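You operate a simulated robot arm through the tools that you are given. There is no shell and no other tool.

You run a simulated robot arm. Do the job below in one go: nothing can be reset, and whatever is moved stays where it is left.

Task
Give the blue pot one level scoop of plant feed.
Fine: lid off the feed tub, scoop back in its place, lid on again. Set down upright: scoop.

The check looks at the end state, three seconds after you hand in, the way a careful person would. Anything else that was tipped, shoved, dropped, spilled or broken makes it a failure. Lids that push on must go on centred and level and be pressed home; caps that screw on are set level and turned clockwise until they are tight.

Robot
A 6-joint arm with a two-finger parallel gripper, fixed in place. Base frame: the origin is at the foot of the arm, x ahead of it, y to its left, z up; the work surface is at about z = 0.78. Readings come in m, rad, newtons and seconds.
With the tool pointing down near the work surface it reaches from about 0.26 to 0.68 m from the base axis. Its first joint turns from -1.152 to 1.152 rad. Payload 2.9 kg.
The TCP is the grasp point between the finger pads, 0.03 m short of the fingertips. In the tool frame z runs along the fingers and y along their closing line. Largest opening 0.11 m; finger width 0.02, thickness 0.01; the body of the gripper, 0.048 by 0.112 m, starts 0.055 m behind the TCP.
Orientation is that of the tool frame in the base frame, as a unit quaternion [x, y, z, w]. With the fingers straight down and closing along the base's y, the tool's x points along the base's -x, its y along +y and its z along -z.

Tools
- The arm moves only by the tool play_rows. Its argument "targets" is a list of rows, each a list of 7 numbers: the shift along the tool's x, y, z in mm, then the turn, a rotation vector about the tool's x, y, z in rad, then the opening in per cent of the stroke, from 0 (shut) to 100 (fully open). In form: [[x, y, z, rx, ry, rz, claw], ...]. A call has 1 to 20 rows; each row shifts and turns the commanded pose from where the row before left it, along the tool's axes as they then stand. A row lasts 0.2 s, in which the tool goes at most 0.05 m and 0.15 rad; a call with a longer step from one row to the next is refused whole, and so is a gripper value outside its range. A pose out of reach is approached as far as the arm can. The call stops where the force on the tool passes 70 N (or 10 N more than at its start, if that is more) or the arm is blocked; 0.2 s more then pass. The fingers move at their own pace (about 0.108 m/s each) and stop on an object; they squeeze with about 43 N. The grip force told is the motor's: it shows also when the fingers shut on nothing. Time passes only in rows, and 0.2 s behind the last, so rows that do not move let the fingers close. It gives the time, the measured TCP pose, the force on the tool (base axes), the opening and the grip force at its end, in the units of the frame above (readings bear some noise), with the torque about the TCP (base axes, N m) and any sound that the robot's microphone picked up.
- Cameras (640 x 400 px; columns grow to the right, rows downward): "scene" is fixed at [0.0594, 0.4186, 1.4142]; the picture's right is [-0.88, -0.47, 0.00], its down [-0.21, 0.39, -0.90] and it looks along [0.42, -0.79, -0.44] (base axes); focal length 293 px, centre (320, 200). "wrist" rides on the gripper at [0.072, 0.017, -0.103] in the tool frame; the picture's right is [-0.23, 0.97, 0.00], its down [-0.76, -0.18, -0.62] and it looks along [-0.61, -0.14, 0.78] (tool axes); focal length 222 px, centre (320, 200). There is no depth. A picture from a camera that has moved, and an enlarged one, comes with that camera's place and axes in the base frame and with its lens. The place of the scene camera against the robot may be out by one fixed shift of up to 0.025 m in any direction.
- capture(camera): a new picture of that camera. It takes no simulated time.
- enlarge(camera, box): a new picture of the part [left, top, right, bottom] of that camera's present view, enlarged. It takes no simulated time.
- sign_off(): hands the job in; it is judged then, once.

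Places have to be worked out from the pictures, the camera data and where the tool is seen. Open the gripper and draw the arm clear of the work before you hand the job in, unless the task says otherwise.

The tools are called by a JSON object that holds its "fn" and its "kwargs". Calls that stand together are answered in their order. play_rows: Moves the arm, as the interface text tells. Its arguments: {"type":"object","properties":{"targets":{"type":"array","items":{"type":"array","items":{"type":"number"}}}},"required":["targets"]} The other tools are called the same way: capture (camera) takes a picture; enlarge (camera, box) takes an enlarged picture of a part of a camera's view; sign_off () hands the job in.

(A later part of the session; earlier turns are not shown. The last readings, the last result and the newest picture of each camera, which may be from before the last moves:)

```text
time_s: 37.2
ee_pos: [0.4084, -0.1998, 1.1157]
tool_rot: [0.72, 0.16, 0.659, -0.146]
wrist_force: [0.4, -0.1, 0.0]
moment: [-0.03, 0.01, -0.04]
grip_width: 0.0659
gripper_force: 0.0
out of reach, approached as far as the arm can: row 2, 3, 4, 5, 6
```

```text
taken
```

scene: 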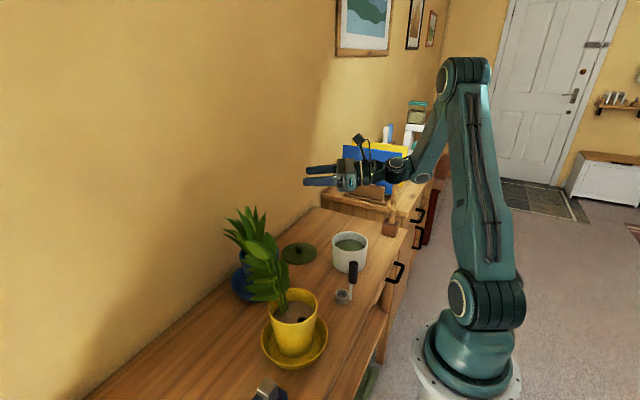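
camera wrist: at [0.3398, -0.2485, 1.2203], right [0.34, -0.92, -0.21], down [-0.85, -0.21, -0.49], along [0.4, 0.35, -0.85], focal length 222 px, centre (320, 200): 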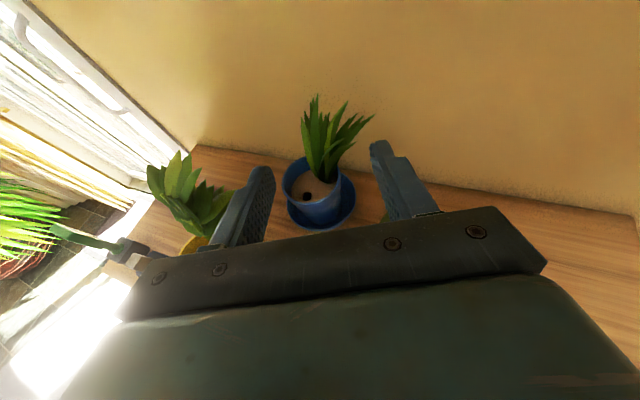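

At this spot the tilt tops out near 85° because the wrist comes too close to the base. Approaching the pot from the -y side instead should allow more, so I'll right the tool and test that direction.

{"fn": "play_rows", "kwargs": {"targets": [[0, 0, 0, 0, -0.15, 0, 60], [0, 0, 0, 0, -0.15, 0, 60], [0, 0, 0, 0, -0.15, 0, 60], [0, 0, 0, 0, -0.15, 0, 60], [0, 0, 0, 0, -0.15, 0, 60], [0, 0, 0, 0, -0.15, 0, 60], [0, 0, 0, 0, -0.15, 0, 60], [0, 0, 0, 0, -0.15, 0, 60], [0, 0, 0, 0, -0.15, 0, 60], [0, 0, 0, 0, -0.15, 0, 60], [0, 0, 0, 0, -0.15, 0, 60], [0, 0, 0, 0, -0.15, 0, 60], [0, 0, 0, 0, -0.15, 0, 60], [0, 0, 0, 0, -0.15, 0, 60], [0, 0, 0, 0, 0, 0, 60]]}}

```text
time_s: 40.4
ee_pos: [0.3578, -0.1917, 1.0567]
tool_rot: [0.931, 0.205, -0.294, 0.067]
wrist_force: [0.4, 0.8, 0.0]
moment: [0.03, -0.04, 0.01]
grip_width: 0.0659
gripper_force: 0.0
out of reach, approached as far as the arm can: row 13, 14
```

The tilt overshot inward by about 35° because the command had clipped at the limit. I'll restore the tool to straight down, raise it, and yaw to azimuth 90°.

{"fn": "play_rows", "kwargs": {"targets": [[0, 0, 0, 0, 0.15, 0, 60], [0, 0, 0, 0, 0.15, 0, 60], [0, 0, 0, 0, 0.15, 0, 60], [0, 0, 0, 0, 0.15, 0, 60], [0, 0, 0, 0, 0.012, 0, 60], [0, 0, -30, 0, 0, -0.15, 60], [0, 0, -30, 0, 0, -0.15, 60], [0, 0, 0, 0, 0, -0.15, 60], [0, 0, 0, 0, 0, -0.15, 60], [0, 0, 0, 0, 0, -0.15, 60], [0, 0, 0, 0, 0, -0.15, 60], [0, 0, 0, 0, 0, -0.15, 60], [0, 0, 0, 0, 0, -0.088, 60], [0, 0, 0, 0, 0, 0, 60]]}}

```text
time_s: 43.4
ee_pos: [0.3594, -0.1926, 1.1163]
tool_rot: [0.706, 0.708, -0.002, -0.001]
wrist_force: [0.1, -0.8, 0.1]
moment: [-0.02, 0.0, 0.01]
grip_width: 0.0662
gripper_force: 0.0
```

The tool is straight down with its x axis along +y. I'll move to about (0.50, -0.22, 1.12) and test the tilt toward +y.

{"fn": "play_rows", "kwargs": {"targets": [[-7, 35, 0, 0, 0, 0, 60], [-7, 35, 0, 0, 0, 0, 60], [-7, 35, 0, 0, 0, 0, 60], [-7, 35, 0, 0, 0, 0, 60], [0, 0, 0, 0, 0.15, 0, 60], [0, 0, 0, 0, 0.15, 0, 60], [0, 0, 0, 0, 0.15, 0, 60], [0, 0, 0, 0, 0.15, 0, 60], [0, 0, 0, 0, 0.15, 0, 60], [0, 0, 0, 0, 0.15, 0, 60], [0, 0, 0, 0, 0.15, 0, 60], [0, 0, 0, 0, 0.15, 0, 60], [0, 0, 0, 0, 0.15, 0, 60], [0, 0, 0, 0, 0.15, 0, 60], [0, 0, 0, 0, 0, 0, 60]]}}

{"fn": "capture", "kwargs": {"camera": "scene"}}

{"fn": "capture", "kwargs": {"camera": "wrist"}}

```text
time_s: 46.6
ee_pos: [0.3129, -0.0958, 0.9367]
tool_rot: [0.561, 0.565, 0.431, -0.424]
wrist_force: [-1.8, -1.4, 12.7]
moment: [-0.8, 0.53, -0.02]
grip_width: 0.0659
gripper_force: 0.0
out of reach, approached as far as the arm can: row 5, 6, 7, 8, 9, 10, 11, 12, 13, 14
```

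```text
taken
```

scene: 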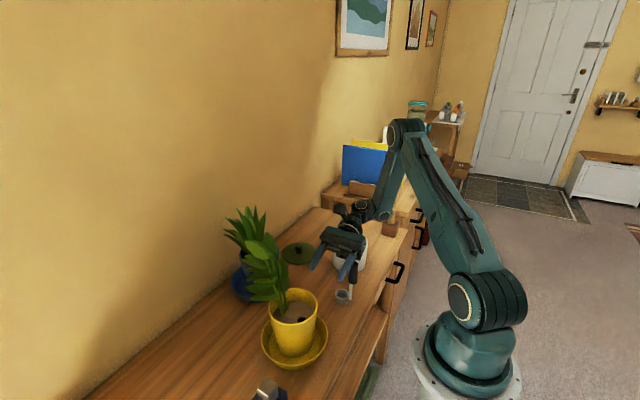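

```text
taken
camera wrist: at [0.3283, -0.1743, 1.0336], right [0.98, -0.06, -0.21], down [-0.17, -0.81, -0.57], along [-0.13, 0.59, -0.8], focal length 222 px, centre (320, 200)
```

wrist: 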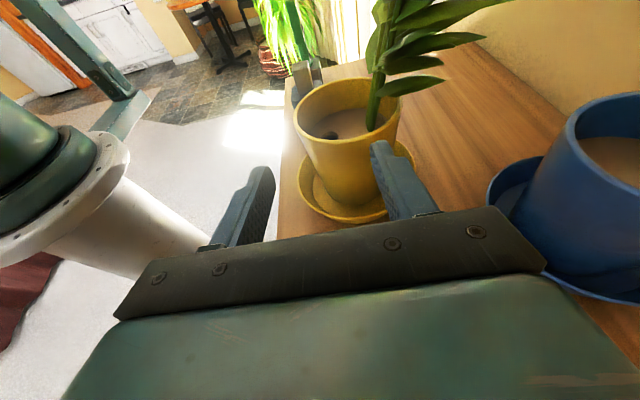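

The arm drifted badly when the pose was out of reach, and there's a 12.7 N upward force, so something is touching. I'll inspect closely before moving.

{"fn": "enlarge", "kwargs": {"camera": "scene", "box": [290, 180, 420, 320]}}

{"fn": "enlarge", "kwargs": {"camera": "scene", "box": [310, 220, 380, 310]}}

{"fn": "enlarge", "kwargs": {"camera": "wrist", "box": [180, 60, 440, 260]}}

```text
2.86 times, centred on (355, 250) of scene
camera zoom: at [0.0592, 0.4186, 1.4142], right [-0.88, -0.47, 0.0], down [-0.21, 0.39, -0.9], along [0.42, -0.79, -0.44], focal length 838 px, centre (220, 57)
```

zoom: 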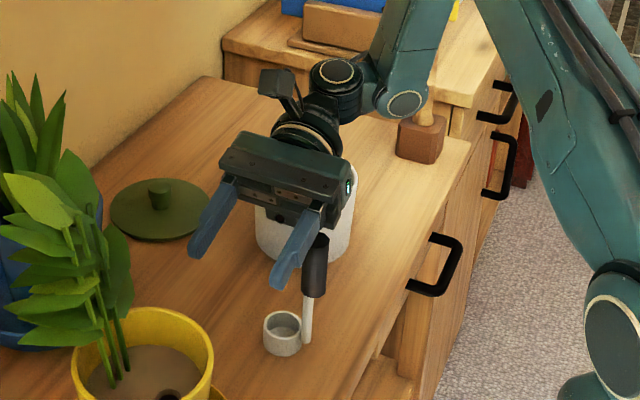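

```text
4.44 times, centred on (345, 265) of scene
camera zoom: at [0.0592, 0.4186, 1.4142], right [-0.88, -0.47, 0.0], down [-0.21, 0.39, -0.9], along [0.42, -0.79, -0.44], focal length 1304 px, centre (209, -89)
```

zoom: 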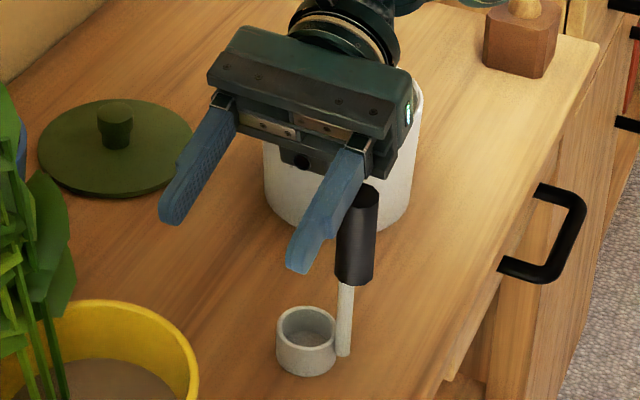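

```text
2.00 times, centred on (310, 160) of wrist
camera zoom: at [0.3283, -0.1743, 1.0336], right [0.98, -0.06, -0.21], down [-0.17, -0.81, -0.57], along [-0.13, 0.59, -0.8], focal length 444 px, centre (340, 280)
```

zoom: 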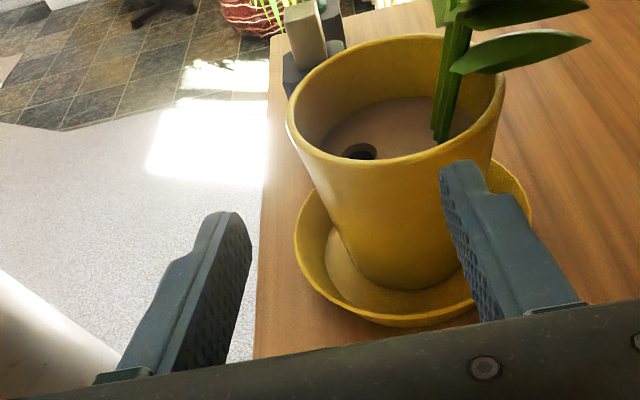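

The scoop and tub appear unmoved, but the gripper body seems to be resting on top of the scoop handle. I'll lift straight up in small steps and watch the force.

{"fn": "play_rows", "kwargs": {"targets": [[4.8, 0, -1.3, 0, 0, 0, 60], [4.8, 0, -1.3, 0, 0, 0, 60]]}}

{"fn": "enlarge", "kwargs": {"camera": "scene", "box": [310, 220, 380, 310]}}

```text
time_s: 47.2
ee_pos: [0.3106, -0.0916, 0.9428]
tool_rot: [0.563, 0.565, 0.43, -0.423]
wrist_force: [0.2, 0.5, 0.2]
moment: [0.01, 0.01, 0.0]
grip_width: 0.0661
gripper_force: 0.1
out of reach, approached as far as the arm can: row 1
```

```text
4.44 times, centred on (345, 265) of scene
camera zoom: at [0.0594, 0.4186, 1.4142], right [-0.88, -0.47, 0.0], down [-0.21, 0.39, -0.9], along [0.42, -0.79, -0.44], focal length 1304 px, centre (209, -89)
```

zoom: 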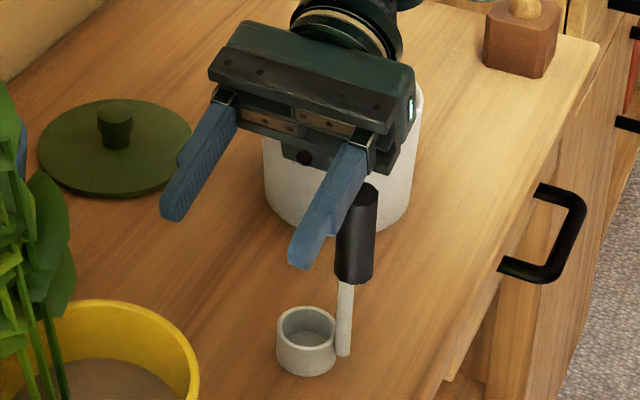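

The contact is released and the scoop is still upright in place. I'll continue straight up another 80 mm.

{"fn": "play_rows", "kwargs": {"targets": [[9.7, 0, -2.6, 0, 0, 0, 60], [14.5, 0, -3.9, 0, 0, 0, 60], [19.3, 0, -5.2, 0, 0, 0, 60], [19.3, 0, -5.2, 0, 0, 0, 60], [19.3, 0, -5.2, 0, 0, 0, 60], [0, 0, 0, 0, 0, 0, 60]]}}

{"fn": "capture", "kwargs": {"camera": "scene"}}

```text
time_s: 48.6
ee_pos: [0.2834, -0.0637, 1.0002]
tool_rot: [0.562, 0.565, 0.43, -0.424]
wrist_force: [-0.5, 0.4, -0.1]
moment: [0.01, -0.01, -0.01]
grip_width: 0.0662
gripper_force: 0.1
out of reach, approached as far as the arm can: row 1, 2, 3, 4, 5
```

```text
taken
```

scene: 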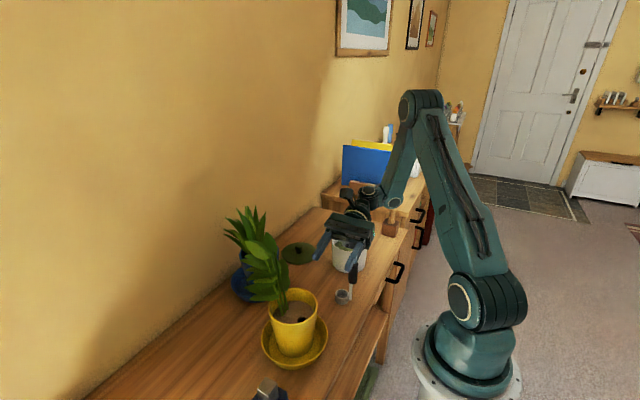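

The pose is pinned at joint limits, so I'll rotate back toward straight down in steps, away from the scoop and plants.

{"fn": "play_rows", "kwargs": {"targets": [[0, 0, 0, 0, -0.15, 0, 60], [0, 0, 0, 0, -0.15, 0, 60], [0, 0, 0, 0, -0.15, 0, 60], [0, 0, 0, 0, -0.15, 0, 60]]}}

{"fn": "capture", "kwargs": {"camera": "scene"}}

```text
time_s: 49.6
ee_pos: [0.2831, -0.0635, 1.0007]
tool_rot: [0.664, 0.666, 0.244, -0.239]
wrist_force: [-0.3, 0.5, -0.2]
moment: [-0.01, 0.01, 0.0]
grip_width: 0.0658
gripper_force: 0.1
```

```text
taken
```

scene: 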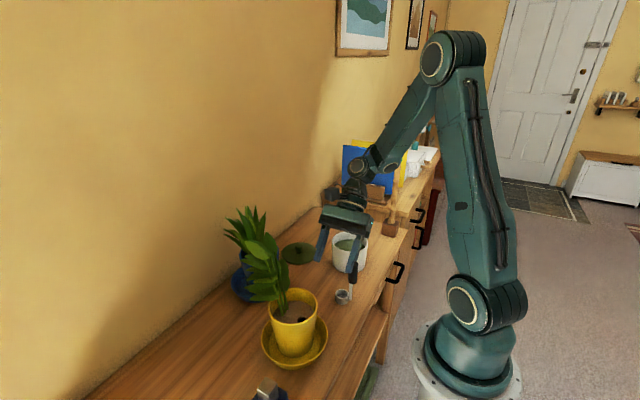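

That moved well with no drift. I'll finish straightening the tool and rise to about z 1.12.

{"fn": "play_rows", "kwargs": {"targets": [[0, 0, 0, 0, -0.15, 0, 60], [0, 0, 0, 0, -0.15, 0, 60], [0, 0, 0, 0, -0.15, 0, 60], [0, 0, 0, 0, -0.15, 0, 60], [0, 0, 0, 0, -0.105, 0, 60], [0, 0, -30, 0, 0, 0, 60], [0, 0, -40, 0, 0, 0, 60], [0, 0, -40, 0, 0, 0, 60], [0, 0, 0, 0, 0, 0, 60]]}}

{"fn": "enlarge", "kwargs": {"camera": "scene", "box": [310, 220, 380, 310]}}

{"fn": "capture", "kwargs": {"camera": "wrist"}}

```text
time_s: 51.6
ee_pos: [0.2831, -0.063, 1.1087]
tool_rot: [0.707, 0.707, 0.002, 0.005]
wrist_force: [0.8, 0.1, -0.7]
moment: [0.01, -0.01, 0.01]
grip_width: 0.066
gripper_force: 0.0
```

```text
4.44 times, centred on (345, 265) of scene
camera zoom: at [0.0593, 0.4186, 1.4142], right [-0.88, -0.47, 0.0], down [-0.21, 0.39, -0.9], along [0.42, -0.79, -0.44], focal length 1304 px, centre (209, -89)
```

zoom: 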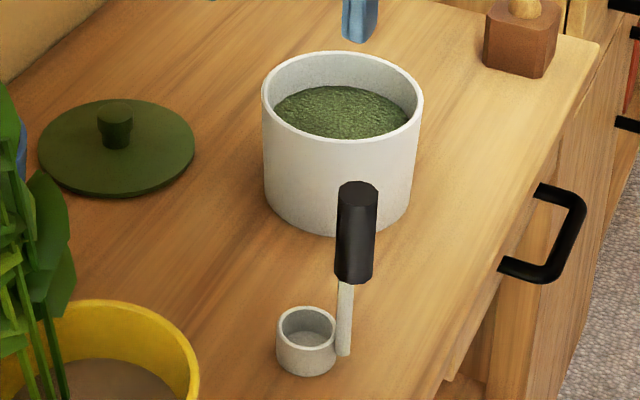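

```text
taken
camera wrist: at [0.2989, 0.0113, 1.2119], right [0.97, -0.23, 0.01], down [-0.18, -0.76, 0.62], along [-0.13, -0.61, -0.78], focal length 222 px, centre (320, 200)
```

wrist: 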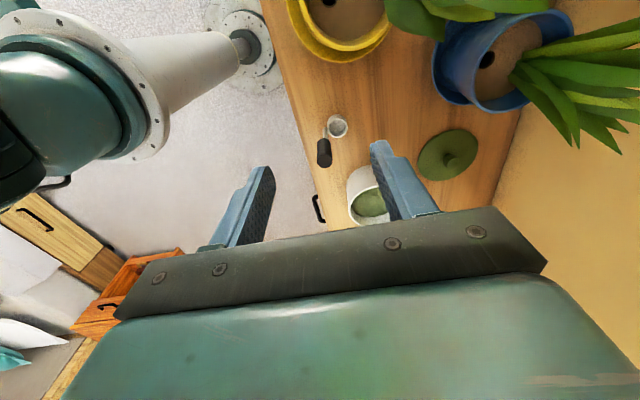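

The scoop is still upright and unmoved. I'll go to a clear spot near the pouring position at z ≈ 1.16, yaw to about azimuth 25°, and carefully find the tilt limit there.

{"fn": "play_rows", "kwargs": {"targets": [[-30, 0, -25, 0, 0, 0, 60], [-37, 0, -25, 0, 0, 0, 60], [0, 35, 0, 0, 0, 0, 60], [0, 35, 0, 0, 0, 0, 60], [0, 35, 0, 0, 0, 0, 60], [0, 32, 0, 0, 0, 0, 60], [0, 0, 0, 0, 0, 0.15, 60], [0, 0, 0, 0, 0, 0.15, 60], [0, 0, 0, 0, 0, 0.15, 60], [0, 0, 0, 0, 0, 0.15, 60], [0, 0, 0, 0, 0, 0.15, 60], [0, 0, 0, 0, 0, 0.15, 60], [0, 0, 0, 0, 0, 0.15, 60], [0, 0, 0, 0, 0, 0.085, 60], [0, 0, 0, 0, 0, 0, 60]]}}

```text
time_s: 54.8
ee_pos: [0.4195, -0.1287, 1.1619]
tool_rot: [0.977, 0.215, 0.004, 0.003]
wrist_force: [0.2, 0.5, 0.2]
moment: [0.02, -0.03, 0.02]
grip_width: 0.0661
gripper_force: 0.2
```

{"fn": "play_rows", "kwargs": {"targets": [[0, 0, 0, 0, 0.15, 0, 60], [0, 0, 0, 0, 0.15, 0, 60], [0, 0, 0, 0, 0.15, 0, 60], [0, 0, 0, 0, 0.15, 0, 60], [0, 0, 0, 0, 0.15, 0, 60], [0, 0, 0, 0, 0.15, 0, 60], [0, 0, 0, 0, 0.15, 0, 60]]}}

```text
time_s: 56.4
ee_pos: [0.4207, -0.1303, 1.1624]
tool_rot: [0.842, 0.188, 0.494, -0.105]
wrist_force: [-0.4, 0.4, -0.1]
moment: [-0.03, -0.01, -0.01]
grip_width: 0.0658
gripper_force: 0.0
```

The tilt is at 60° and holding position. I'll step on in single small rows to find the limit.

{"fn": "play_rows", "kwargs": {"targets": [[0, 0, 0, 0, 0.15, 0, 60]]}}

{"fn": "play_rows", "kwargs": {"targets": [[0, 0, 0, 0, 0.15, 0, 60]]}}

{"fn": "play_rows", "kwargs": {"targets": [[0, 0, 0, 0, 0.1, 0, 60]]}}

```text
time_s: 56.8
ee_pos: [0.4193, -0.1309, 1.1627]
tool_rot: [0.803, 0.181, 0.555, -0.121]
wrist_force: [0.4, -0.3, 1.1]
moment: [-0.01, 0.01, -0.01]
grip_width: 0.066
gripper_force: 0.0
```

```text
time_s: 57.2
ee_pos: [0.4179, -0.1309, 1.1628]
tool_rot: [0.759, 0.171, 0.613, -0.133]
wrist_force: [0.5, -0.5, -0.7]
moment: [0.01, 0.01, 0.0]
grip_width: 0.0659
gripper_force: 0.0
```

```text
time_s: 57.6
ee_pos: [0.4193, -0.1326, 1.1624]
tool_rot: [0.728, 0.164, 0.651, -0.141]
wrist_force: [0.2, 0.9, -0.6]
moment: [-0.01, 0.04, 0.01]
grip_width: 0.0659
gripper_force: 0.2
```

{"fn": "play_rows", "kwargs": {"targets": [[0, 0, 0, 0, 0.1, 0, 60]]}}

{"fn": "play_rows", "kwargs": {"targets": [[0, 0, 0, 0, 0.1, 0, 60]]}}

{"fn": "play_rows", "kwargs": {"targets": [[0, 0, 0, 0, 0.1, 0, 60]]}}

{"fn": "capture", "kwargs": {"camera": "scene"}}

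```text
time_s: 58.0
ee_pos: [0.421, -0.13, 1.1615]
tool_rot: [0.696, 0.157, 0.685, -0.148]
wrist_force: [-0.9, 0.1, 1.4]
moment: [0.02, 0.0, -0.05]
grip_width: 0.0658
gripper_force: 0.1
```

```text
time_s: 58.4
ee_pos: [0.4203, -0.1312, 1.162]
tool_rot: [0.696, 0.157, 0.685, -0.149]
wrist_force: [-0.3, 0.3, -0.5]
moment: [0.02, 0.03, 0.0]
grip_width: 0.0661
gripper_force: 0.0
out of reach, approached as far as the arm can: row 1
```

```text
time_s: 58.8
ee_pos: [0.4202, -0.1303, 1.1631]
tool_rot: [0.696, 0.157, 0.685, -0.148]
wrist_force: [-0.4, 0.0, -0.3]
moment: [0.0, -0.01, 0.0]
grip_width: 0.0661
gripper_force: 0.0
out of reach, approached as far as the arm can: row 1
```

```text
taken
```

scene: 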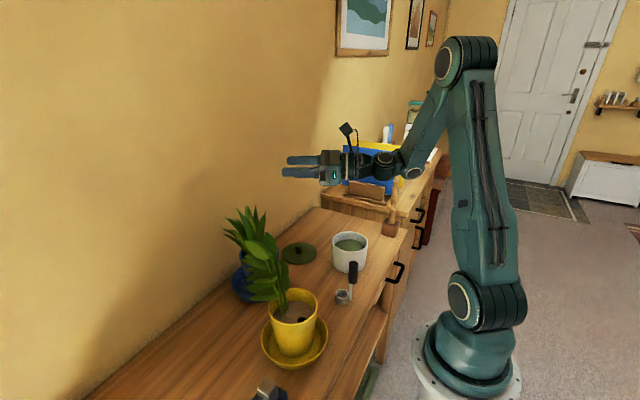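

The tilt stops at 89° in this roll. To see whether that's the roll joint's limit, I'll roll back by 0.45 rad and try tilting a little further in single steps.

{"fn": "play_rows", "kwargs": {"targets": [[0, 0, 0, 0, 0, -0.15, 60], [0, 0, 0, 0, 0, -0.15, 60], [0, 0, 0, 0, 0, -0.15, 60]]}}

{"fn": "play_rows", "kwargs": {"targets": [[0, 0, 0, -0.0435, 0.09, 0, 60]]}}

{"fn": "play_rows", "kwargs": {"targets": [[0, 0, 0, -0.0435, 0.09, 0, 60]]}}

```text
time_s: 59.6
ee_pos: [0.4186, -0.1297, 1.1629]
tool_rot: [0.643, 0.308, 0.701, 0.009]
wrist_force: [-0.1, -0.6, -0.2]
moment: [0.0, -0.01, -0.02]
grip_width: 0.066
gripper_force: 0.0
```

```text
time_s: 60.0
ee_pos: [0.4197, -0.129, 1.162]
tool_rot: [0.643, 0.308, 0.701, 0.009]
wrist_force: [0.1, 0.1, 0.2]
moment: [-0.01, -0.03, 0.0]
grip_width: 0.066
gripper_force: 0.1
out of reach, approached as far as the arm can: row 1
```

```text
time_s: 60.4
ee_pos: [0.4195, -0.1295, 1.1628]
tool_rot: [0.643, 0.308, 0.701, 0.009]
wrist_force: [-0.6, 0.7, 0.6]
moment: [0.02, 0.01, -0.01]
grip_width: 0.066
gripper_force: 0.0
out of reach, approached as far as the arm can: row 1
```

The limit isn't the roll joint, so it must be wrist pitch at this reach. I'll undo the roll and then lower a little with the tool horizontal to learn how the limit depends on height; nothing is beneath here.

{"fn": "play_rows", "kwargs": {"targets": [[0, 0, 0, 0, 0, 0.15, 60], [0, 0, 0, 0, 0, 0.15, 60], [0, 0, 0, 0, 0, 0.15, 60]]}}

{"fn": "play_rows", "kwargs": {"targets": [[-20, 0, 0, 0, 0, 0, 60]]}}

{"fn": "play_rows", "kwargs": {"targets": [[0, 0, 0, 0, -0.15, 0, 60], [0, 0, 0, 0, -0.15, 0, 60]]}}

{"fn": "play_rows", "kwargs": {"targets": [[-19, 0, 6, 0, 0, 0, 60], [-19, 0, 6, 0, 0, 0, 60]]}}

```text
time_s: 61.2
ee_pos: [0.4203, -0.1299, 1.1627]
tool_rot: [0.696, 0.156, 0.684, -0.15]
wrist_force: [0.7, -0.7, -0.6]
moment: [0.0, 0.03, 0.0]
grip_width: 0.0661
gripper_force: 0.1
```

```text
time_s: 61.6
ee_pos: [0.4205, -0.1306, 1.1425]
tool_rot: [0.7, 0.156, 0.682, -0.146]
wrist_force: [-0.4, 0.3, -0.3]
moment: [0.03, 0.04, -0.01]
grip_width: 0.0659
gripper_force: 0.0
```

```text
time_s: 62.2
ee_pos: [0.4197, -0.1306, 1.1423]
tool_rot: [0.791, 0.177, 0.572, -0.124]
wrist_force: [-0.6, 0.0, 0.2]
moment: [0.0, 0.02, 0.0]
grip_width: 0.0661
gripper_force: 0.0
```

```text
time_s: 62.8
ee_pos: [0.4188, -0.1315, 1.101]
tool_rot: [0.791, 0.177, 0.573, -0.123]
wrist_force: [1.2, -0.1, 0.3]
moment: [-0.02, 0.02, 0.03]
grip_width: 0.0657
gripper_force: 0.1
```

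At z 1.10 the 72° tilt holds. I'll keep lowering toward pouring height in small steps to see whether 72° stays reachable.

{"fn": "play_rows", "kwargs": {"targets": [[-19, 0, 6, 0, 0, 0, 60], [-19, 0, 6, 0, 0, 0, 60]]}}

{"fn": "play_rows", "kwargs": {"targets": [[-19, 0, 6, 0, 0, 0, 60], [-19, 0, 6, 0, 0, 0, 60]]}}

{"fn": "capture", "kwargs": {"camera": "scene"}}

{"fn": "capture", "kwargs": {"camera": "wrist"}}

```text
time_s: 63.4
ee_pos: [0.4187, -0.1293, 1.0625]
tool_rot: [0.79, 0.178, 0.574, -0.124]
wrist_force: [0.5, 0.4, 0.6]
moment: [-0.05, 0.02, 0.02]
grip_width: 0.0661
gripper_force: 0.1
```

```text
time_s: 64.0
ee_pos: [0.4183, -0.132, 1.0211]
tool_rot: [0.79, 0.179, 0.573, -0.124]
wrist_force: [-0.1, -0.2, -0.1]
moment: [-0.04, -0.02, -0.01]
grip_width: 0.066
gripper_force: 0.1
```

```text
taken
```

scene: 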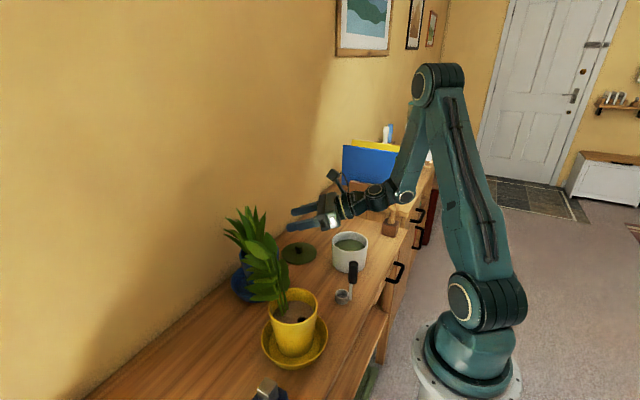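

```text
taken
camera wrist: at [0.3562, -0.1776, 1.1224], right [0.35, -0.91, -0.21], down [-0.83, -0.19, -0.53], along [0.45, 0.36, -0.82], focal length 222 px, centre (320, 200)
```

wrist: 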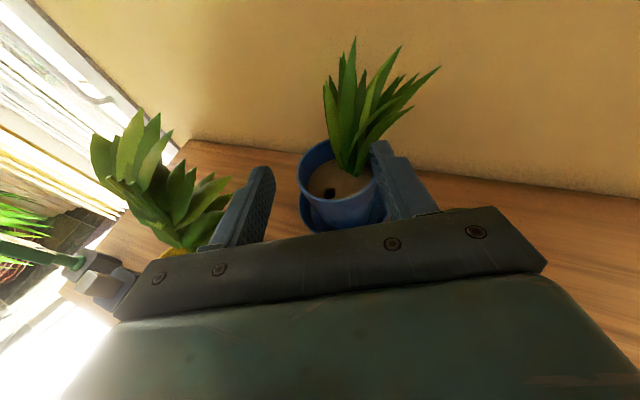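

72° is still fine at z 1.02. I'll find the tilt limit at this height with small single steps.

{"fn": "play_rows", "kwargs": {"targets": [[0, 0, 0, 0, 0.1, 0, 60]]}}

{"fn": "play_rows", "kwargs": {"targets": [[0, 0, 0, 0, 0.1, 0, 60]]}}

{"fn": "play_rows", "kwargs": {"targets": [[0, 0, 0, 0, 0.1, 0, 60]]}}

{"fn": "play_rows", "kwargs": {"targets": [[0, 0, 0, 0, 0.1, 0, 60]]}}

```text
time_s: 64.4
ee_pos: [0.4189, -0.1321, 1.0229]
tool_rot: [0.76, 0.17, 0.613, -0.132]
wrist_force: [0.1, -0.8, 1.2]
moment: [-0.03, 0.0, 0.02]
grip_width: 0.0661
gripper_force: 0.1
```

```text
time_s: 64.8
ee_pos: [0.4186, -0.1312, 1.0221]
tool_rot: [0.729, 0.164, 0.649, -0.14]
wrist_force: [-0.7, -0.9, -1.0]
moment: [0.03, -0.03, 0.0]
grip_width: 0.0661
gripper_force: 0.0
```

```text
time_s: 65.2
ee_pos: [0.4275, -0.1357, 1.0288]
tool_rot: [0.721, 0.162, 0.659, -0.143]
wrist_force: [-0.6, -0.5, 0.2]
moment: [0.01, -0.02, 0.03]
grip_width: 0.0663
gripper_force: 0.0
out of reach, approached as far as the arm can: row 1
```

```text
time_s: 65.6
ee_pos: [0.4274, -0.1354, 1.0287]
tool_rot: [0.721, 0.162, 0.658, -0.142]
wrist_force: [0.3, -0.7, -0.5]
moment: [-0.05, -0.01, 0.02]
grip_width: 0.0659
gripper_force: 0.1
out of reach, approached as far as the arm can: row 1
```

At this height the limit is about 84°, so a straight-down grip can't tip the scoop far enough on its own. I'll grip the handle with the tool leaned 40° so the scoop can turn to about 115–120°; first I straighten up and yaw to azimuth 50°.

{"fn": "play_rows", "kwargs": {"targets": [[10, 0, 0, 0, -0.15, 0, 60], [10, 0, 0, 0, -0.15, 0, 60], [0, 0, -10, 0, -0.15, 0, 60], [0, 0, -10, 0, -0.15, 0, 60], [0, 0, -10, 0, -0.15, 0, 60], [0, 0, -10, 0, -0.15, 0, 60], [0, 0, -10, 0, -0.15, 0, 60], [0, 0, -10, 0, -0.15, 0, 60], [0, 0, -10, 0, -0.15, 0, 60], [0, 0, -10, 0, -0.13, 0, 60], [0, 0, 0, 0, 0, -0.15, 60], [0, 0, 0, 0, 0, -0.15, 60], [0, 0, 0, 0, 0, -0.136, 60], [0, 0, 0, 0, 0, 0, 60]]}}

```text
time_s: 68.6
ee_pos: [0.388, -0.154, 1.1096]
tool_rot: [0.906, 0.423, 0.0, 0.004]
wrist_force: [-0.7, -0.3, 0.5]
moment: [0.02, 0.0, -0.01]
grip_width: 0.0657
gripper_force: 0.0
```

The tool is down at azimuth 50°. I'll move above the scoop at z ≈ 1.05 to get precise wrist views of the handle.

{"fn": "play_rows", "kwargs": {"targets": [[-23.4, -30, 0, 0, 0, 0, 60], [-23.4, -30, 20, 0, 0, 0, 60], [-23.4, -30, 20, 0, 0, 0, 60], [0, 0, 20, 0, 0, 0, 60], [0, 0, 0, 0, 0, 0, 60]]}}

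{"fn": "capture", "kwargs": {"camera": "wrist"}}

{"fn": "enlarge", "kwargs": {"camera": "wrist", "box": [240, 60, 400, 160]}}

```text
time_s: 69.8
ee_pos: [0.2741, -0.1502, 1.0487]
tool_rot: [0.906, 0.422, 0.0, 0.004]
wrist_force: [0.0, -0.7, 0.6]
moment: [0.04, -0.01, 0.01]
grip_width: 0.066
gripper_force: 0.1
```

```text
taken
camera wrist: at [0.3326, -0.1035, 1.151], right [0.6, -0.8, 0.01], down [-0.63, -0.46, 0.63], along [-0.5, -0.38, -0.78], focal length 222 px, centre (320, 200)
```

wrist: 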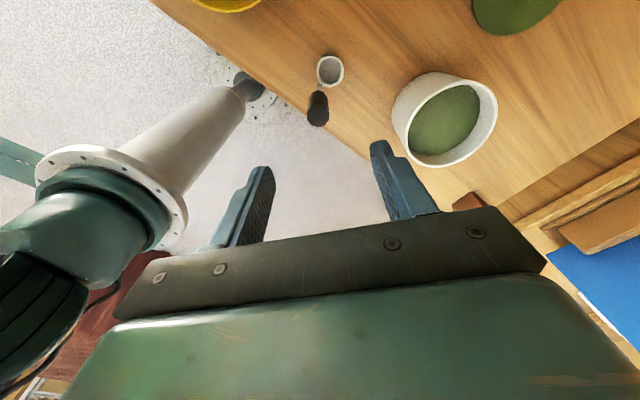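

```text
4.00 times, centred on (320, 110) of wrist
camera zoom: at [0.3326, -0.1035, 1.151], right [0.6, -0.8, 0.01], down [-0.63, -0.46, 0.63], along [-0.5, -0.38, -0.78], focal length 888 px, centre (320, 560)
```

zoom: 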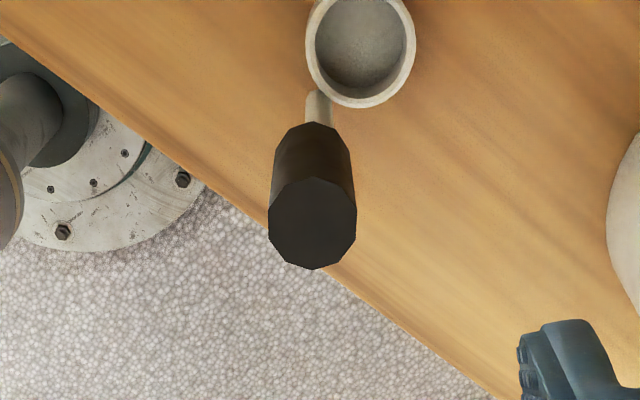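

Combining three wrist views, I put the handle axis at (0.271, -0.148) from z ≈ 0.853 to 0.918 and the cup centre at (0.297, -0.147). I'll now lean the tool 40° here, well above, in small steps.

{"fn": "play_rows", "kwargs": {"targets": [[0, 0, 0, 0, 0.14, 0, 60], [0, 0, 0, 0, 0.14, 0, 60]]}}

{"fn": "play_rows", "kwargs": {"targets": [[0, 0, 0, 0, 0.14, 0, 60], [0, 0, 0, 0, 0.14, 0, 60], [0, 0, 0, 0, 0.138, 0, 60], [0, 0, 0, 0, 0, 0, 60]]}}

{"fn": "capture", "kwargs": {"camera": "scene"}}

{"fn": "capture", "kwargs": {"camera": "wrist"}}

```text
time_s: 70.4
ee_pos: [0.2745, -0.1493, 1.0494]
tool_rot: [0.898, 0.419, 0.127, -0.055]
wrist_force: [0.3, 0.8, -0.2]
moment: [-0.02, 0.01, -0.03]
grip_width: 0.066
gripper_force: 0.1
```

```text
time_s: 71.4
ee_pos: [0.274, -0.1502, 1.0476]
tool_rot: [0.852, 0.398, 0.311, -0.141]
wrist_force: [0.8, 0.7, 1.0]
moment: [0.0, 0.06, 0.02]
grip_width: 0.0661
gripper_force: 0.0
```

```text
taken
```

scene: 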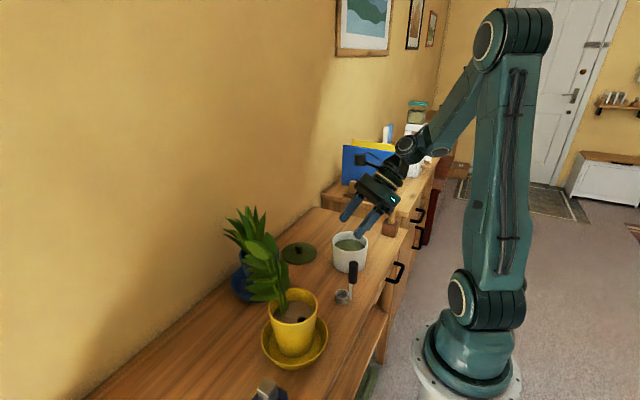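

```text
taken
camera wrist: at [0.2786, -0.1672, 1.1739], right [0.63, -0.76, -0.14], down [-0.77, -0.64, -0.01], along [-0.08, 0.11, -0.99], focal length 222 px, centre (320, 200)
```

wrist: 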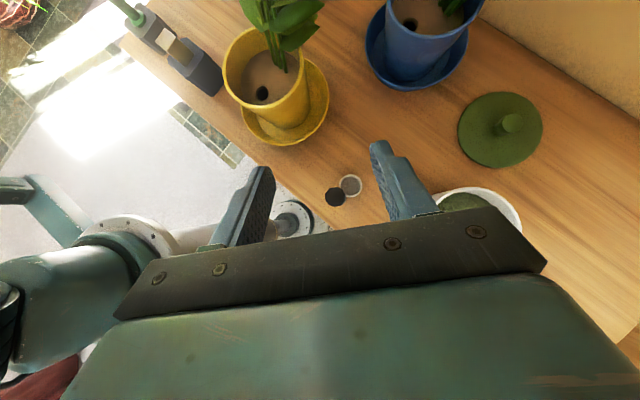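

The tool leans 39.9° with no reach problem, and the wrist camera looks nearly straight down on the scoop. I'll enlarge to fix the handle's lateral position.

{"fn": "enlarge", "kwargs": {"camera": "wrist", "box": [300, 160, 380, 210]}}

```text
8.00 times, centred on (340, 185) of wrist
camera zoom: at [0.2786, -0.1672, 1.1739], right [0.63, -0.76, -0.14], down [-0.77, -0.64, -0.01], along [-0.08, 0.11, -0.99], focal length 1777 px, centre (160, 320)
```

zoom: 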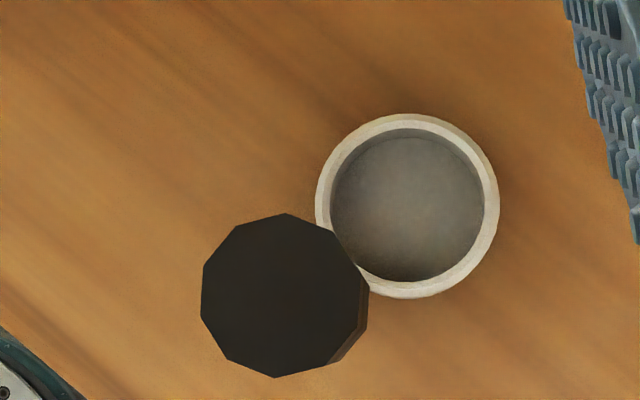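

Handle axis is (0.271, -0.1495) and cup centre (0.2985, -0.1497). I'll lower vertically 100 mm with the fingers straddling the handle line, then check.

{"fn": "play_rows", "kwargs": {"targets": [[-13.2, -0.7, 15.5, 0, 0, 0, 60], [-13.2, -0.7, 15.5, 0, 0, 0, 60], [-13.2, -0.7, 15.5, 0, 0, 0, 60], [-13.2, -0.7, 15.5, 0, 0, 0, 60], [-13.2, -0.7, 15.5, 0, 0, 0, 60], [0, 0, 0, 0, 0, 0, 60]]}}

{"fn": "capture", "kwargs": {"camera": "wrist"}}

{"fn": "enlarge", "kwargs": {"camera": "scene", "box": [310, 200, 420, 310]}}

```text
time_s: 72.8
ee_pos: [0.27, -0.1476, 0.9462]
tool_rot: [0.852, 0.398, 0.309, -0.14]
wrist_force: [-0.5, -1.0, 0.6]
moment: [0.0, -0.01, 0.0]
grip_width: 0.0658
gripper_force: 0.1
```

```text
taken
camera wrist: at [0.2754, -0.1647, 1.0722], right [0.63, -0.76, -0.14], down [-0.77, -0.64, -0.01], along [-0.08, 0.11, -0.99], focal length 222 px, centre (320, 200)
```

wrist: 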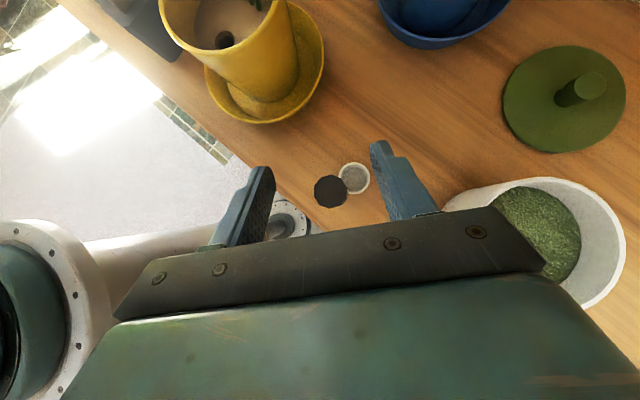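

```text
3.64 times, centred on (365, 255) of scene
camera zoom: at [0.0594, 0.4186, 1.4142], right [-0.88, -0.47, 0.0], down [-0.21, 0.39, -0.9], along [0.42, -0.79, -0.44], focal length 1067 px, centre (156, 0)
```

zoom: 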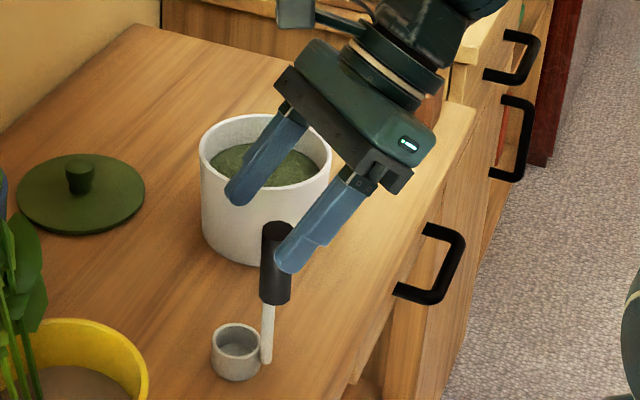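

The handle lies between the fingers as intended. I'll descend the final 61 mm to TCP z ≈ 0.885.

{"fn": "play_rows", "kwargs": {"targets": [[-9.9, 0.35, 11.65, 0, 0, 0, 60], [-9.9, 0.35, 11.65, 0, 0, 0, 60], [-9.9, 0.35, 11.65, 0, 0, 0, 60], [-9.9, 0.35, 11.65, 0, 0, 0, 60], [0, 0, 0, 0, 0, 0, 60]]}}

{"fn": "capture", "kwargs": {"camera": "wrist"}}

{"fn": "enlarge", "kwargs": {"camera": "scene", "box": [320, 230, 390, 310]}}

```text
time_s: 74.0
ee_pos: [0.2711, -0.1494, 0.8855]
tool_rot: [0.852, 0.398, 0.31, -0.141]
wrist_force: [0.3, -0.5, -0.1]
moment: [-0.02, 0.0, 0.01]
grip_width: 0.0662
gripper_force: 0.1
```

```text
taken
camera wrist: at [0.2768, -0.1674, 1.0107], right [0.63, -0.76, -0.14], down [-0.77, -0.64, -0.01], along [-0.08, 0.11, -0.99], focal length 222 px, centre (320, 200)
```

wrist: 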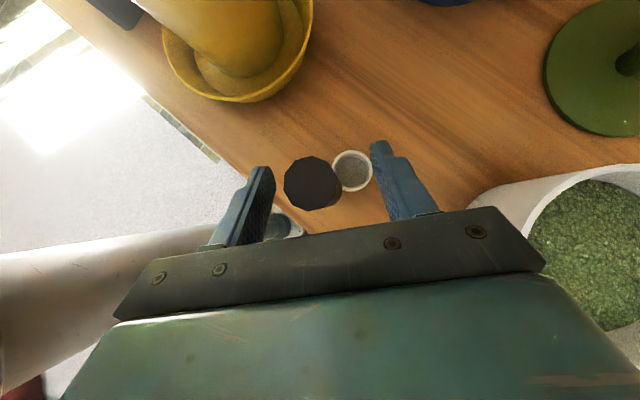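

```text
5.00 times, centred on (355, 270) of scene
camera zoom: at [0.0594, 0.4186, 1.4142], right [-0.88, -0.47, 0.0], down [-0.21, 0.39, -0.9], along [0.42, -0.79, -0.44], focal length 1467 px, centre (145, -150)
```

zoom: 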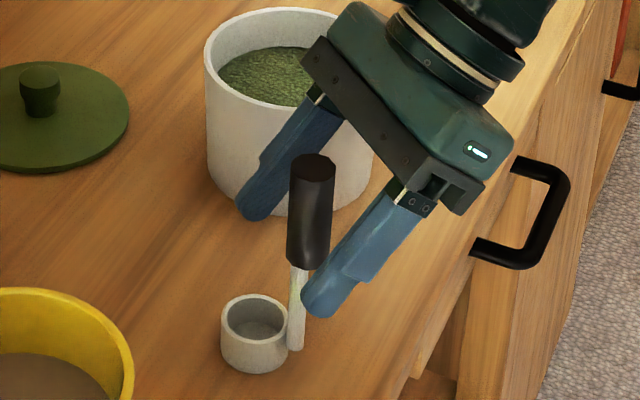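

The handle is centred between the fingers at mid-height. I'll close gently.

{"fn": "play_rows", "kwargs": {"targets": [[0, 0, 0, 0, 0, 0, 40], [0, 0, 0, 0, 0, 0, 30], [0, 0, 0, 0, 0, 0, 25], [0, 0, 0, 0, 0, 0, 20], [0, 0, 0, 0, 0, 0, 10], [0, 0, 0, 0, 0, 0, 0], [0, 0, 0, 0, 0, 0, 0]]}}

{"fn": "enlarge", "kwargs": {"camera": "scene", "box": [320, 230, 390, 310]}}

{"fn": "capture", "kwargs": {"camera": "wrist"}}

```text
time_s: 75.6
ee_pos: [0.2718, -0.15, 0.8848]
tool_rot: [0.852, 0.398, 0.309, -0.14]
wrist_force: [-0.9, 0.8, -0.3]
moment: [0.07, 0.05, 0.01]
grip_width: 0.0228
gripper_force: 42.9
```

```text
5.00 times, centred on (355, 270) of scene
camera zoom: at [0.0593, 0.4186, 1.4142], right [-0.88, -0.47, 0.0], down [-0.21, 0.39, -0.9], along [0.42, -0.79, -0.44], focal length 1467 px, centre (145, -150)
```

zoom: 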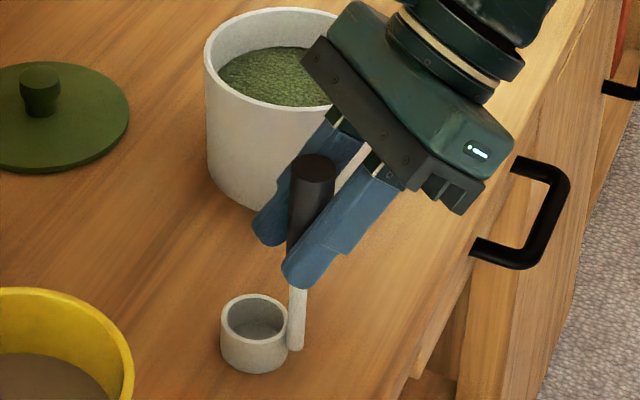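

```text
taken
camera wrist: at [0.2767, -0.1673, 1.011], right [0.63, -0.76, -0.14], down [-0.77, -0.64, -0.01], along [-0.08, 0.11, -0.99], focal length 222 px, centre (320, 200)
```

wrist: 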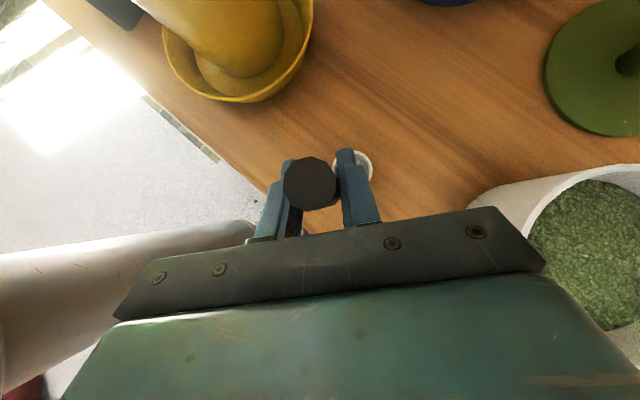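

The handle is gripped (22.8 mm) and the scoop hasn't shifted. I record this pose (0.2715, -0.1497, 0.885) for the return, and lift straight up.

{"fn": "play_rows", "kwargs": {"targets": [[3.2, 0, -3.8, 0, 0, 0, 0], [6.4, 0.1, -7.7, 0, 0, 0, 0], [12.8, 0.1, -15.4, 0, 0, 0, 0], [16, 0.2, -19.2, 0, 0, 0, 0], [16, 0.2, -19.2, 0, 0, 0, 0], [16, 0.2, -19.2, 0, 0, 0, 0], [16, 0.2, -19.2, 0, 0, 0, 0], [0, 0, 0, 0, 0, 0, 0]]}}

{"fn": "enlarge", "kwargs": {"camera": "scene", "box": [310, 200, 410, 310]}}

{"fn": "capture", "kwargs": {"camera": "scene"}}

```text
time_s: 77.4
ee_pos: [0.2725, -0.1507, 1.0238]
tool_rot: [0.852, 0.398, 0.309, -0.141]
wrist_force: [-0.7, 0.6, -0.3]
moment: [0.0, 0.02, 0.01]
grip_width: 0.0232
gripper_force: 42.8
```

```text
3.64 times, centred on (360, 255) of scene
camera zoom: at [0.0594, 0.4186, 1.4142], right [-0.88, -0.47, 0.0], down [-0.21, 0.39, -0.9], along [0.42, -0.79, -0.44], focal length 1067 px, centre (174, 0)
```

zoom: 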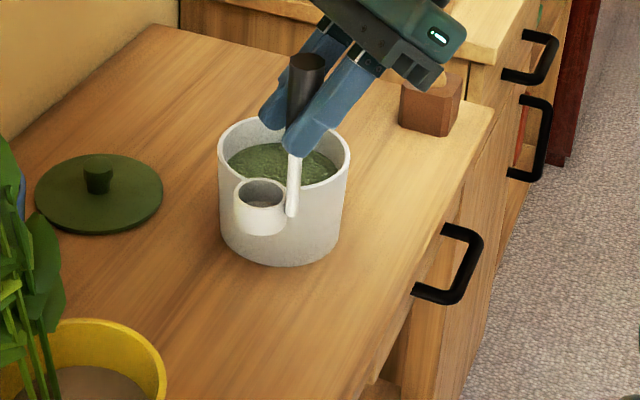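

```text
taken
```

scene: 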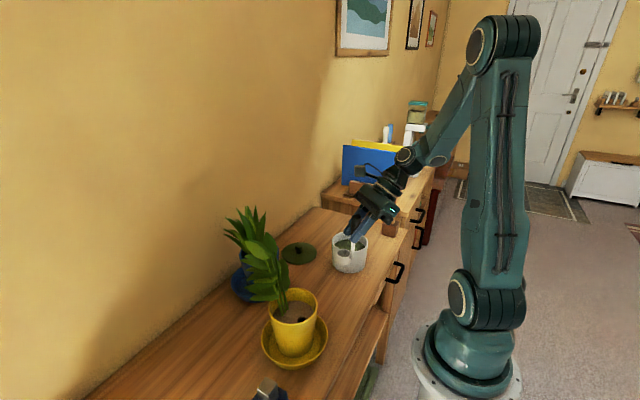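

The scoop hangs upright in the grip. I'll turn it about the vertical by about -49° and carry it over the tub, keeping the cup bottom 5 cm above the rim.

{"fn": "play_rows", "kwargs": {"targets": [[0, 0, 0, -0.0923, -0.001, 0.1105, 0], [0, 0, 0, -0.0923, -0.001, 0.1105, 0], [0, 0, 0, -0.0923, -0.001, 0.1105, 0], [0, 0, 0, -0.0923, -0.001, 0.1105, 0], [0, 0, 0, -0.0923, -0.001, 0.1105, 0], [0, 0, 0, -0.0923, -0.001, 0.1105, 0], [0, 0, 0, 0, 0, 0, 0]]}}

{"fn": "capture", "kwargs": {"camera": "scene"}}

```text
time_s: 79.0
ee_pos: [0.2845, -0.1627, 1.0292]
tool_rot: [0.941, 0.005, 0.339, 0.002]
wrist_force: [-0.4, 0.1, -0.9]
moment: [0.03, -0.01, -0.03]
grip_width: 0.023
gripper_force: 42.9
out of reach, approached as far as the arm can: row 5, 6
```

```text
taken
```

scene: 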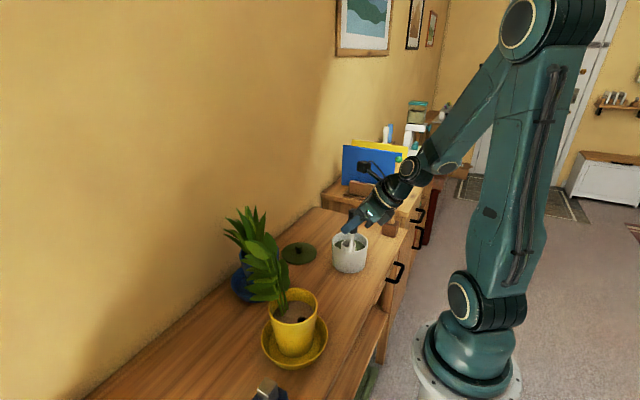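

The yaw is right (f ≈ 0°, lean 39.6°) with a small drift near the inner reach limit. I'll move out over the tub now.

{"fn": "play_rows", "kwargs": {"targets": [[5.5, 31.6, 6.15, 0, 0, 0, 0], [5.5, 31.6, 6.15, 0, 0, 0, 0], [5.5, 31.6, 6.15, 0, 0, 0, 0], [5.5, 31.6, 6.15, 0, 0, 0, 0], [0, 0, 0, 0, 0, 0, 0]]}}

{"fn": "capture", "kwargs": {"camera": "wrist"}}

{"fn": "enlarge", "kwargs": {"camera": "scene", "box": [310, 190, 410, 290]}}

```text
time_s: 80.2
ee_pos: [0.3182, -0.2893, 1.0245]
tool_rot: [0.94, 0.006, 0.34, 0.002]
wrist_force: [-1.1, -0.3, -1.2]
moment: [-0.03, 0.0, -0.02]
grip_width: 0.023
gripper_force: 43.0
```

```text
taken
camera wrist: at [0.3067, -0.3038, 1.1502], right [-0.17, -0.98, -0.14], down [-0.99, 0.17, -0.01], along [0.03, 0.13, -0.99], focal length 222 px, centre (320, 200)
```

wrist: 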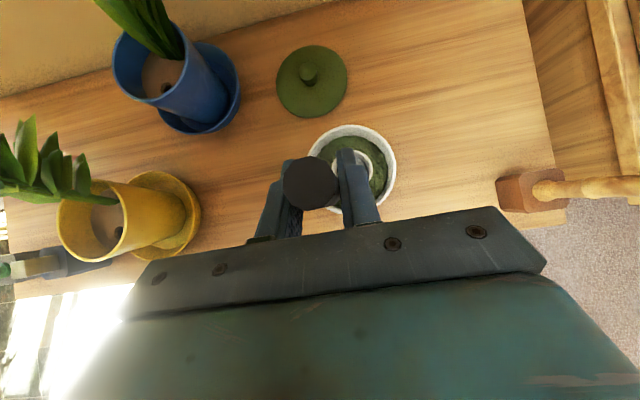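

```text
4.00 times, centred on (360, 240) of scene
camera zoom: at [0.0594, 0.4186, 1.4142], right [-0.88, -0.47, 0.0], down [-0.21, 0.39, -0.9], along [0.42, -0.79, -0.44], focal length 1173 px, centre (160, 40)
```

zoom: 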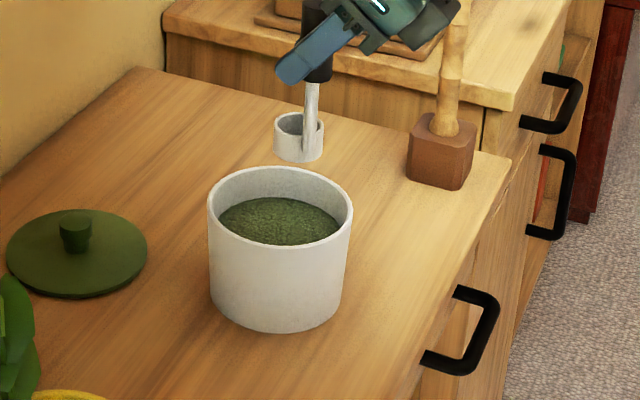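

The scoop hangs over the tub. I'll enlarge the wrist view to check the cup's position relative to the tub opening.

{"fn": "enlarge", "kwargs": {"camera": "wrist", "box": [280, 110, 410, 230]}}

```text
3.33 times, centred on (345, 170) of wrist
camera zoom: at [0.3067, -0.3038, 1.1502], right [-0.17, -0.98, -0.14], down [-0.99, 0.17, -0.01], along [0.03, 0.13, -0.99], focal length 740 px, centre (237, 300)
```

zoom: 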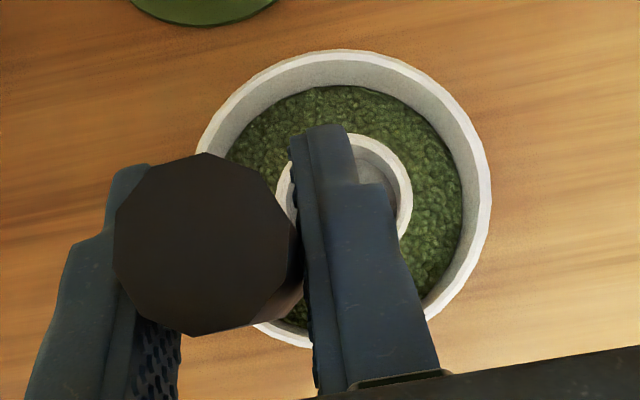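

The cup mouth is centred at (0.335, -0.310), about 13 mm short of the tub centre, as planned. I'll tip the scoop 20° mouth-forward about its cup and lower it to just above the feed.

{"fn": "play_rows", "kwargs": {"targets": [[8.9, 0, 4.7, 0, -0.1167, 0, 0], [8.9, 0, 4.7, 0, -0.1167, 0, 0], [8.9, 0, 4.7, 0, -0.1167, 0, 0], [-5.4, 0, 15.1, 0, 0, 0, 0], [-5.4, 0, 15.1, 0, 0, 0, 0], [-5.4, 0, 15.1, 0, 0, 0, 0], [-5.4, 0, 15.1, 0, 0, 0, 0], [-5.4, 0, 15.1, 0, 0, 0, 0], [0, 0, 0, 0, 0, 0, 0]]}}

{"fn": "enlarge", "kwargs": {"camera": "wrist", "box": [240, 60, 420, 240]}}

{"fn": "enlarge", "kwargs": {"camera": "scene", "box": [315, 200, 395, 280]}}

```text
time_s: 82.2
ee_pos: [0.3464, -0.2909, 0.948]
tool_rot: [0.985, 0.004, 0.171, 0.003]
wrist_force: [-0.3, -0.5, -1.6]
moment: [0.0, -0.02, 0.0]
grip_width: 0.0232
gripper_force: 43.0
```

```text
2.22 times, centred on (330, 150) of wrist
camera zoom: at [0.3805, -0.3048, 1.0698], right [-0.21, -0.98, -0.07], down [-0.93, 0.17, 0.33], along [-0.31, 0.13, -0.94], focal length 494 px, centre (298, 311)
```

zoom: 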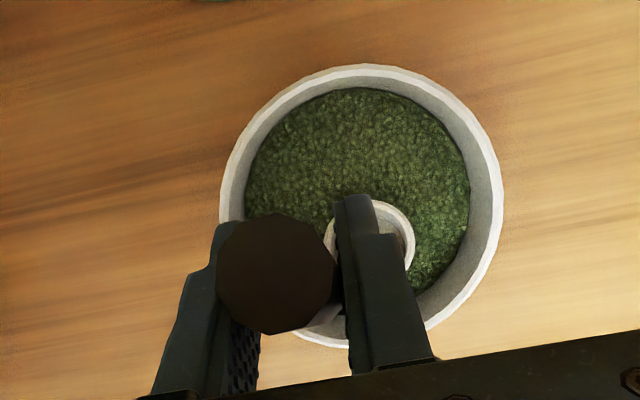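

```text
5.00 times, centred on (355, 240) of scene
camera zoom: at [0.0594, 0.4186, 1.4142], right [-0.88, -0.47, 0.0], down [-0.21, 0.39, -0.9], along [0.42, -0.79, -0.44], focal length 1467 px, centre (145, 0)
```

zoom: 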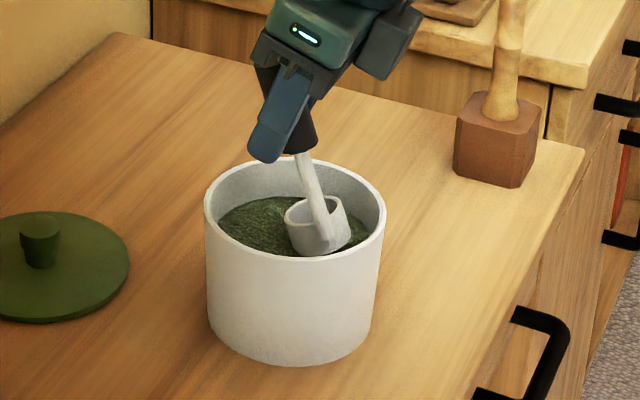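

The tilted cup is just at the feed surface. I'll lower it about 40 mm into the feed in small rows, watching the force.

{"fn": "play_rows", "kwargs": {"targets": [[-2, 0, 5.6, 0, 0, 0, 0], [-2, 0, 5.6, 0, 0, 0, 0], [-2, 0, 5.6, 0, 0, 0, 0], [0, 0, 0, 0, 0, 0, 0]]}}

{"fn": "enlarge", "kwargs": {"camera": "scene", "box": [325, 215, 385, 275]}}

{"fn": "enlarge", "kwargs": {"camera": "wrist", "box": [240, 60, 420, 240]}}

```text
time_s: 83.2
ee_pos: [0.3485, -0.2901, 0.9314]
tool_rot: [0.985, 0.004, 0.171, 0.004]
wrist_force: [-0.4, 0.0, -0.7]
moment: [0.06, 0.02, 0.01]
grip_width: 0.0231
gripper_force: 42.6
```

```text
6.67 times, centred on (355, 245) of scene
camera zoom: at [0.0594, 0.4186, 1.4142], right [-0.88, -0.47, 0.0], down [-0.21, 0.39, -0.9], along [0.42, -0.79, -0.44], focal length 1956 px, centre (87, -100)
```

zoom: 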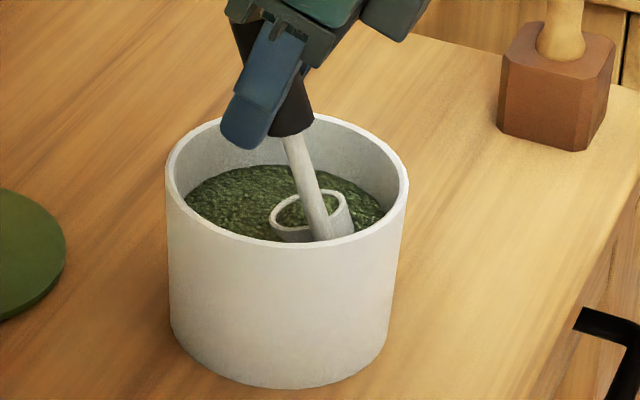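

```text
2.22 times, centred on (330, 150) of wrist
camera zoom: at [0.3813, -0.305, 1.0527], right [-0.21, -0.98, -0.07], down [-0.93, 0.17, 0.33], along [-0.31, 0.13, -0.94], focal length 494 px, centre (298, 311)
```

zoom: 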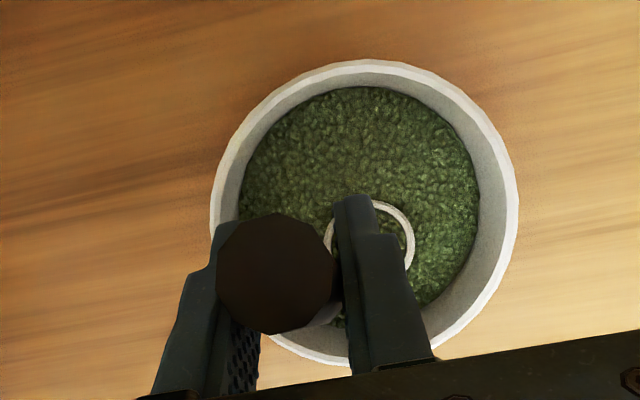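

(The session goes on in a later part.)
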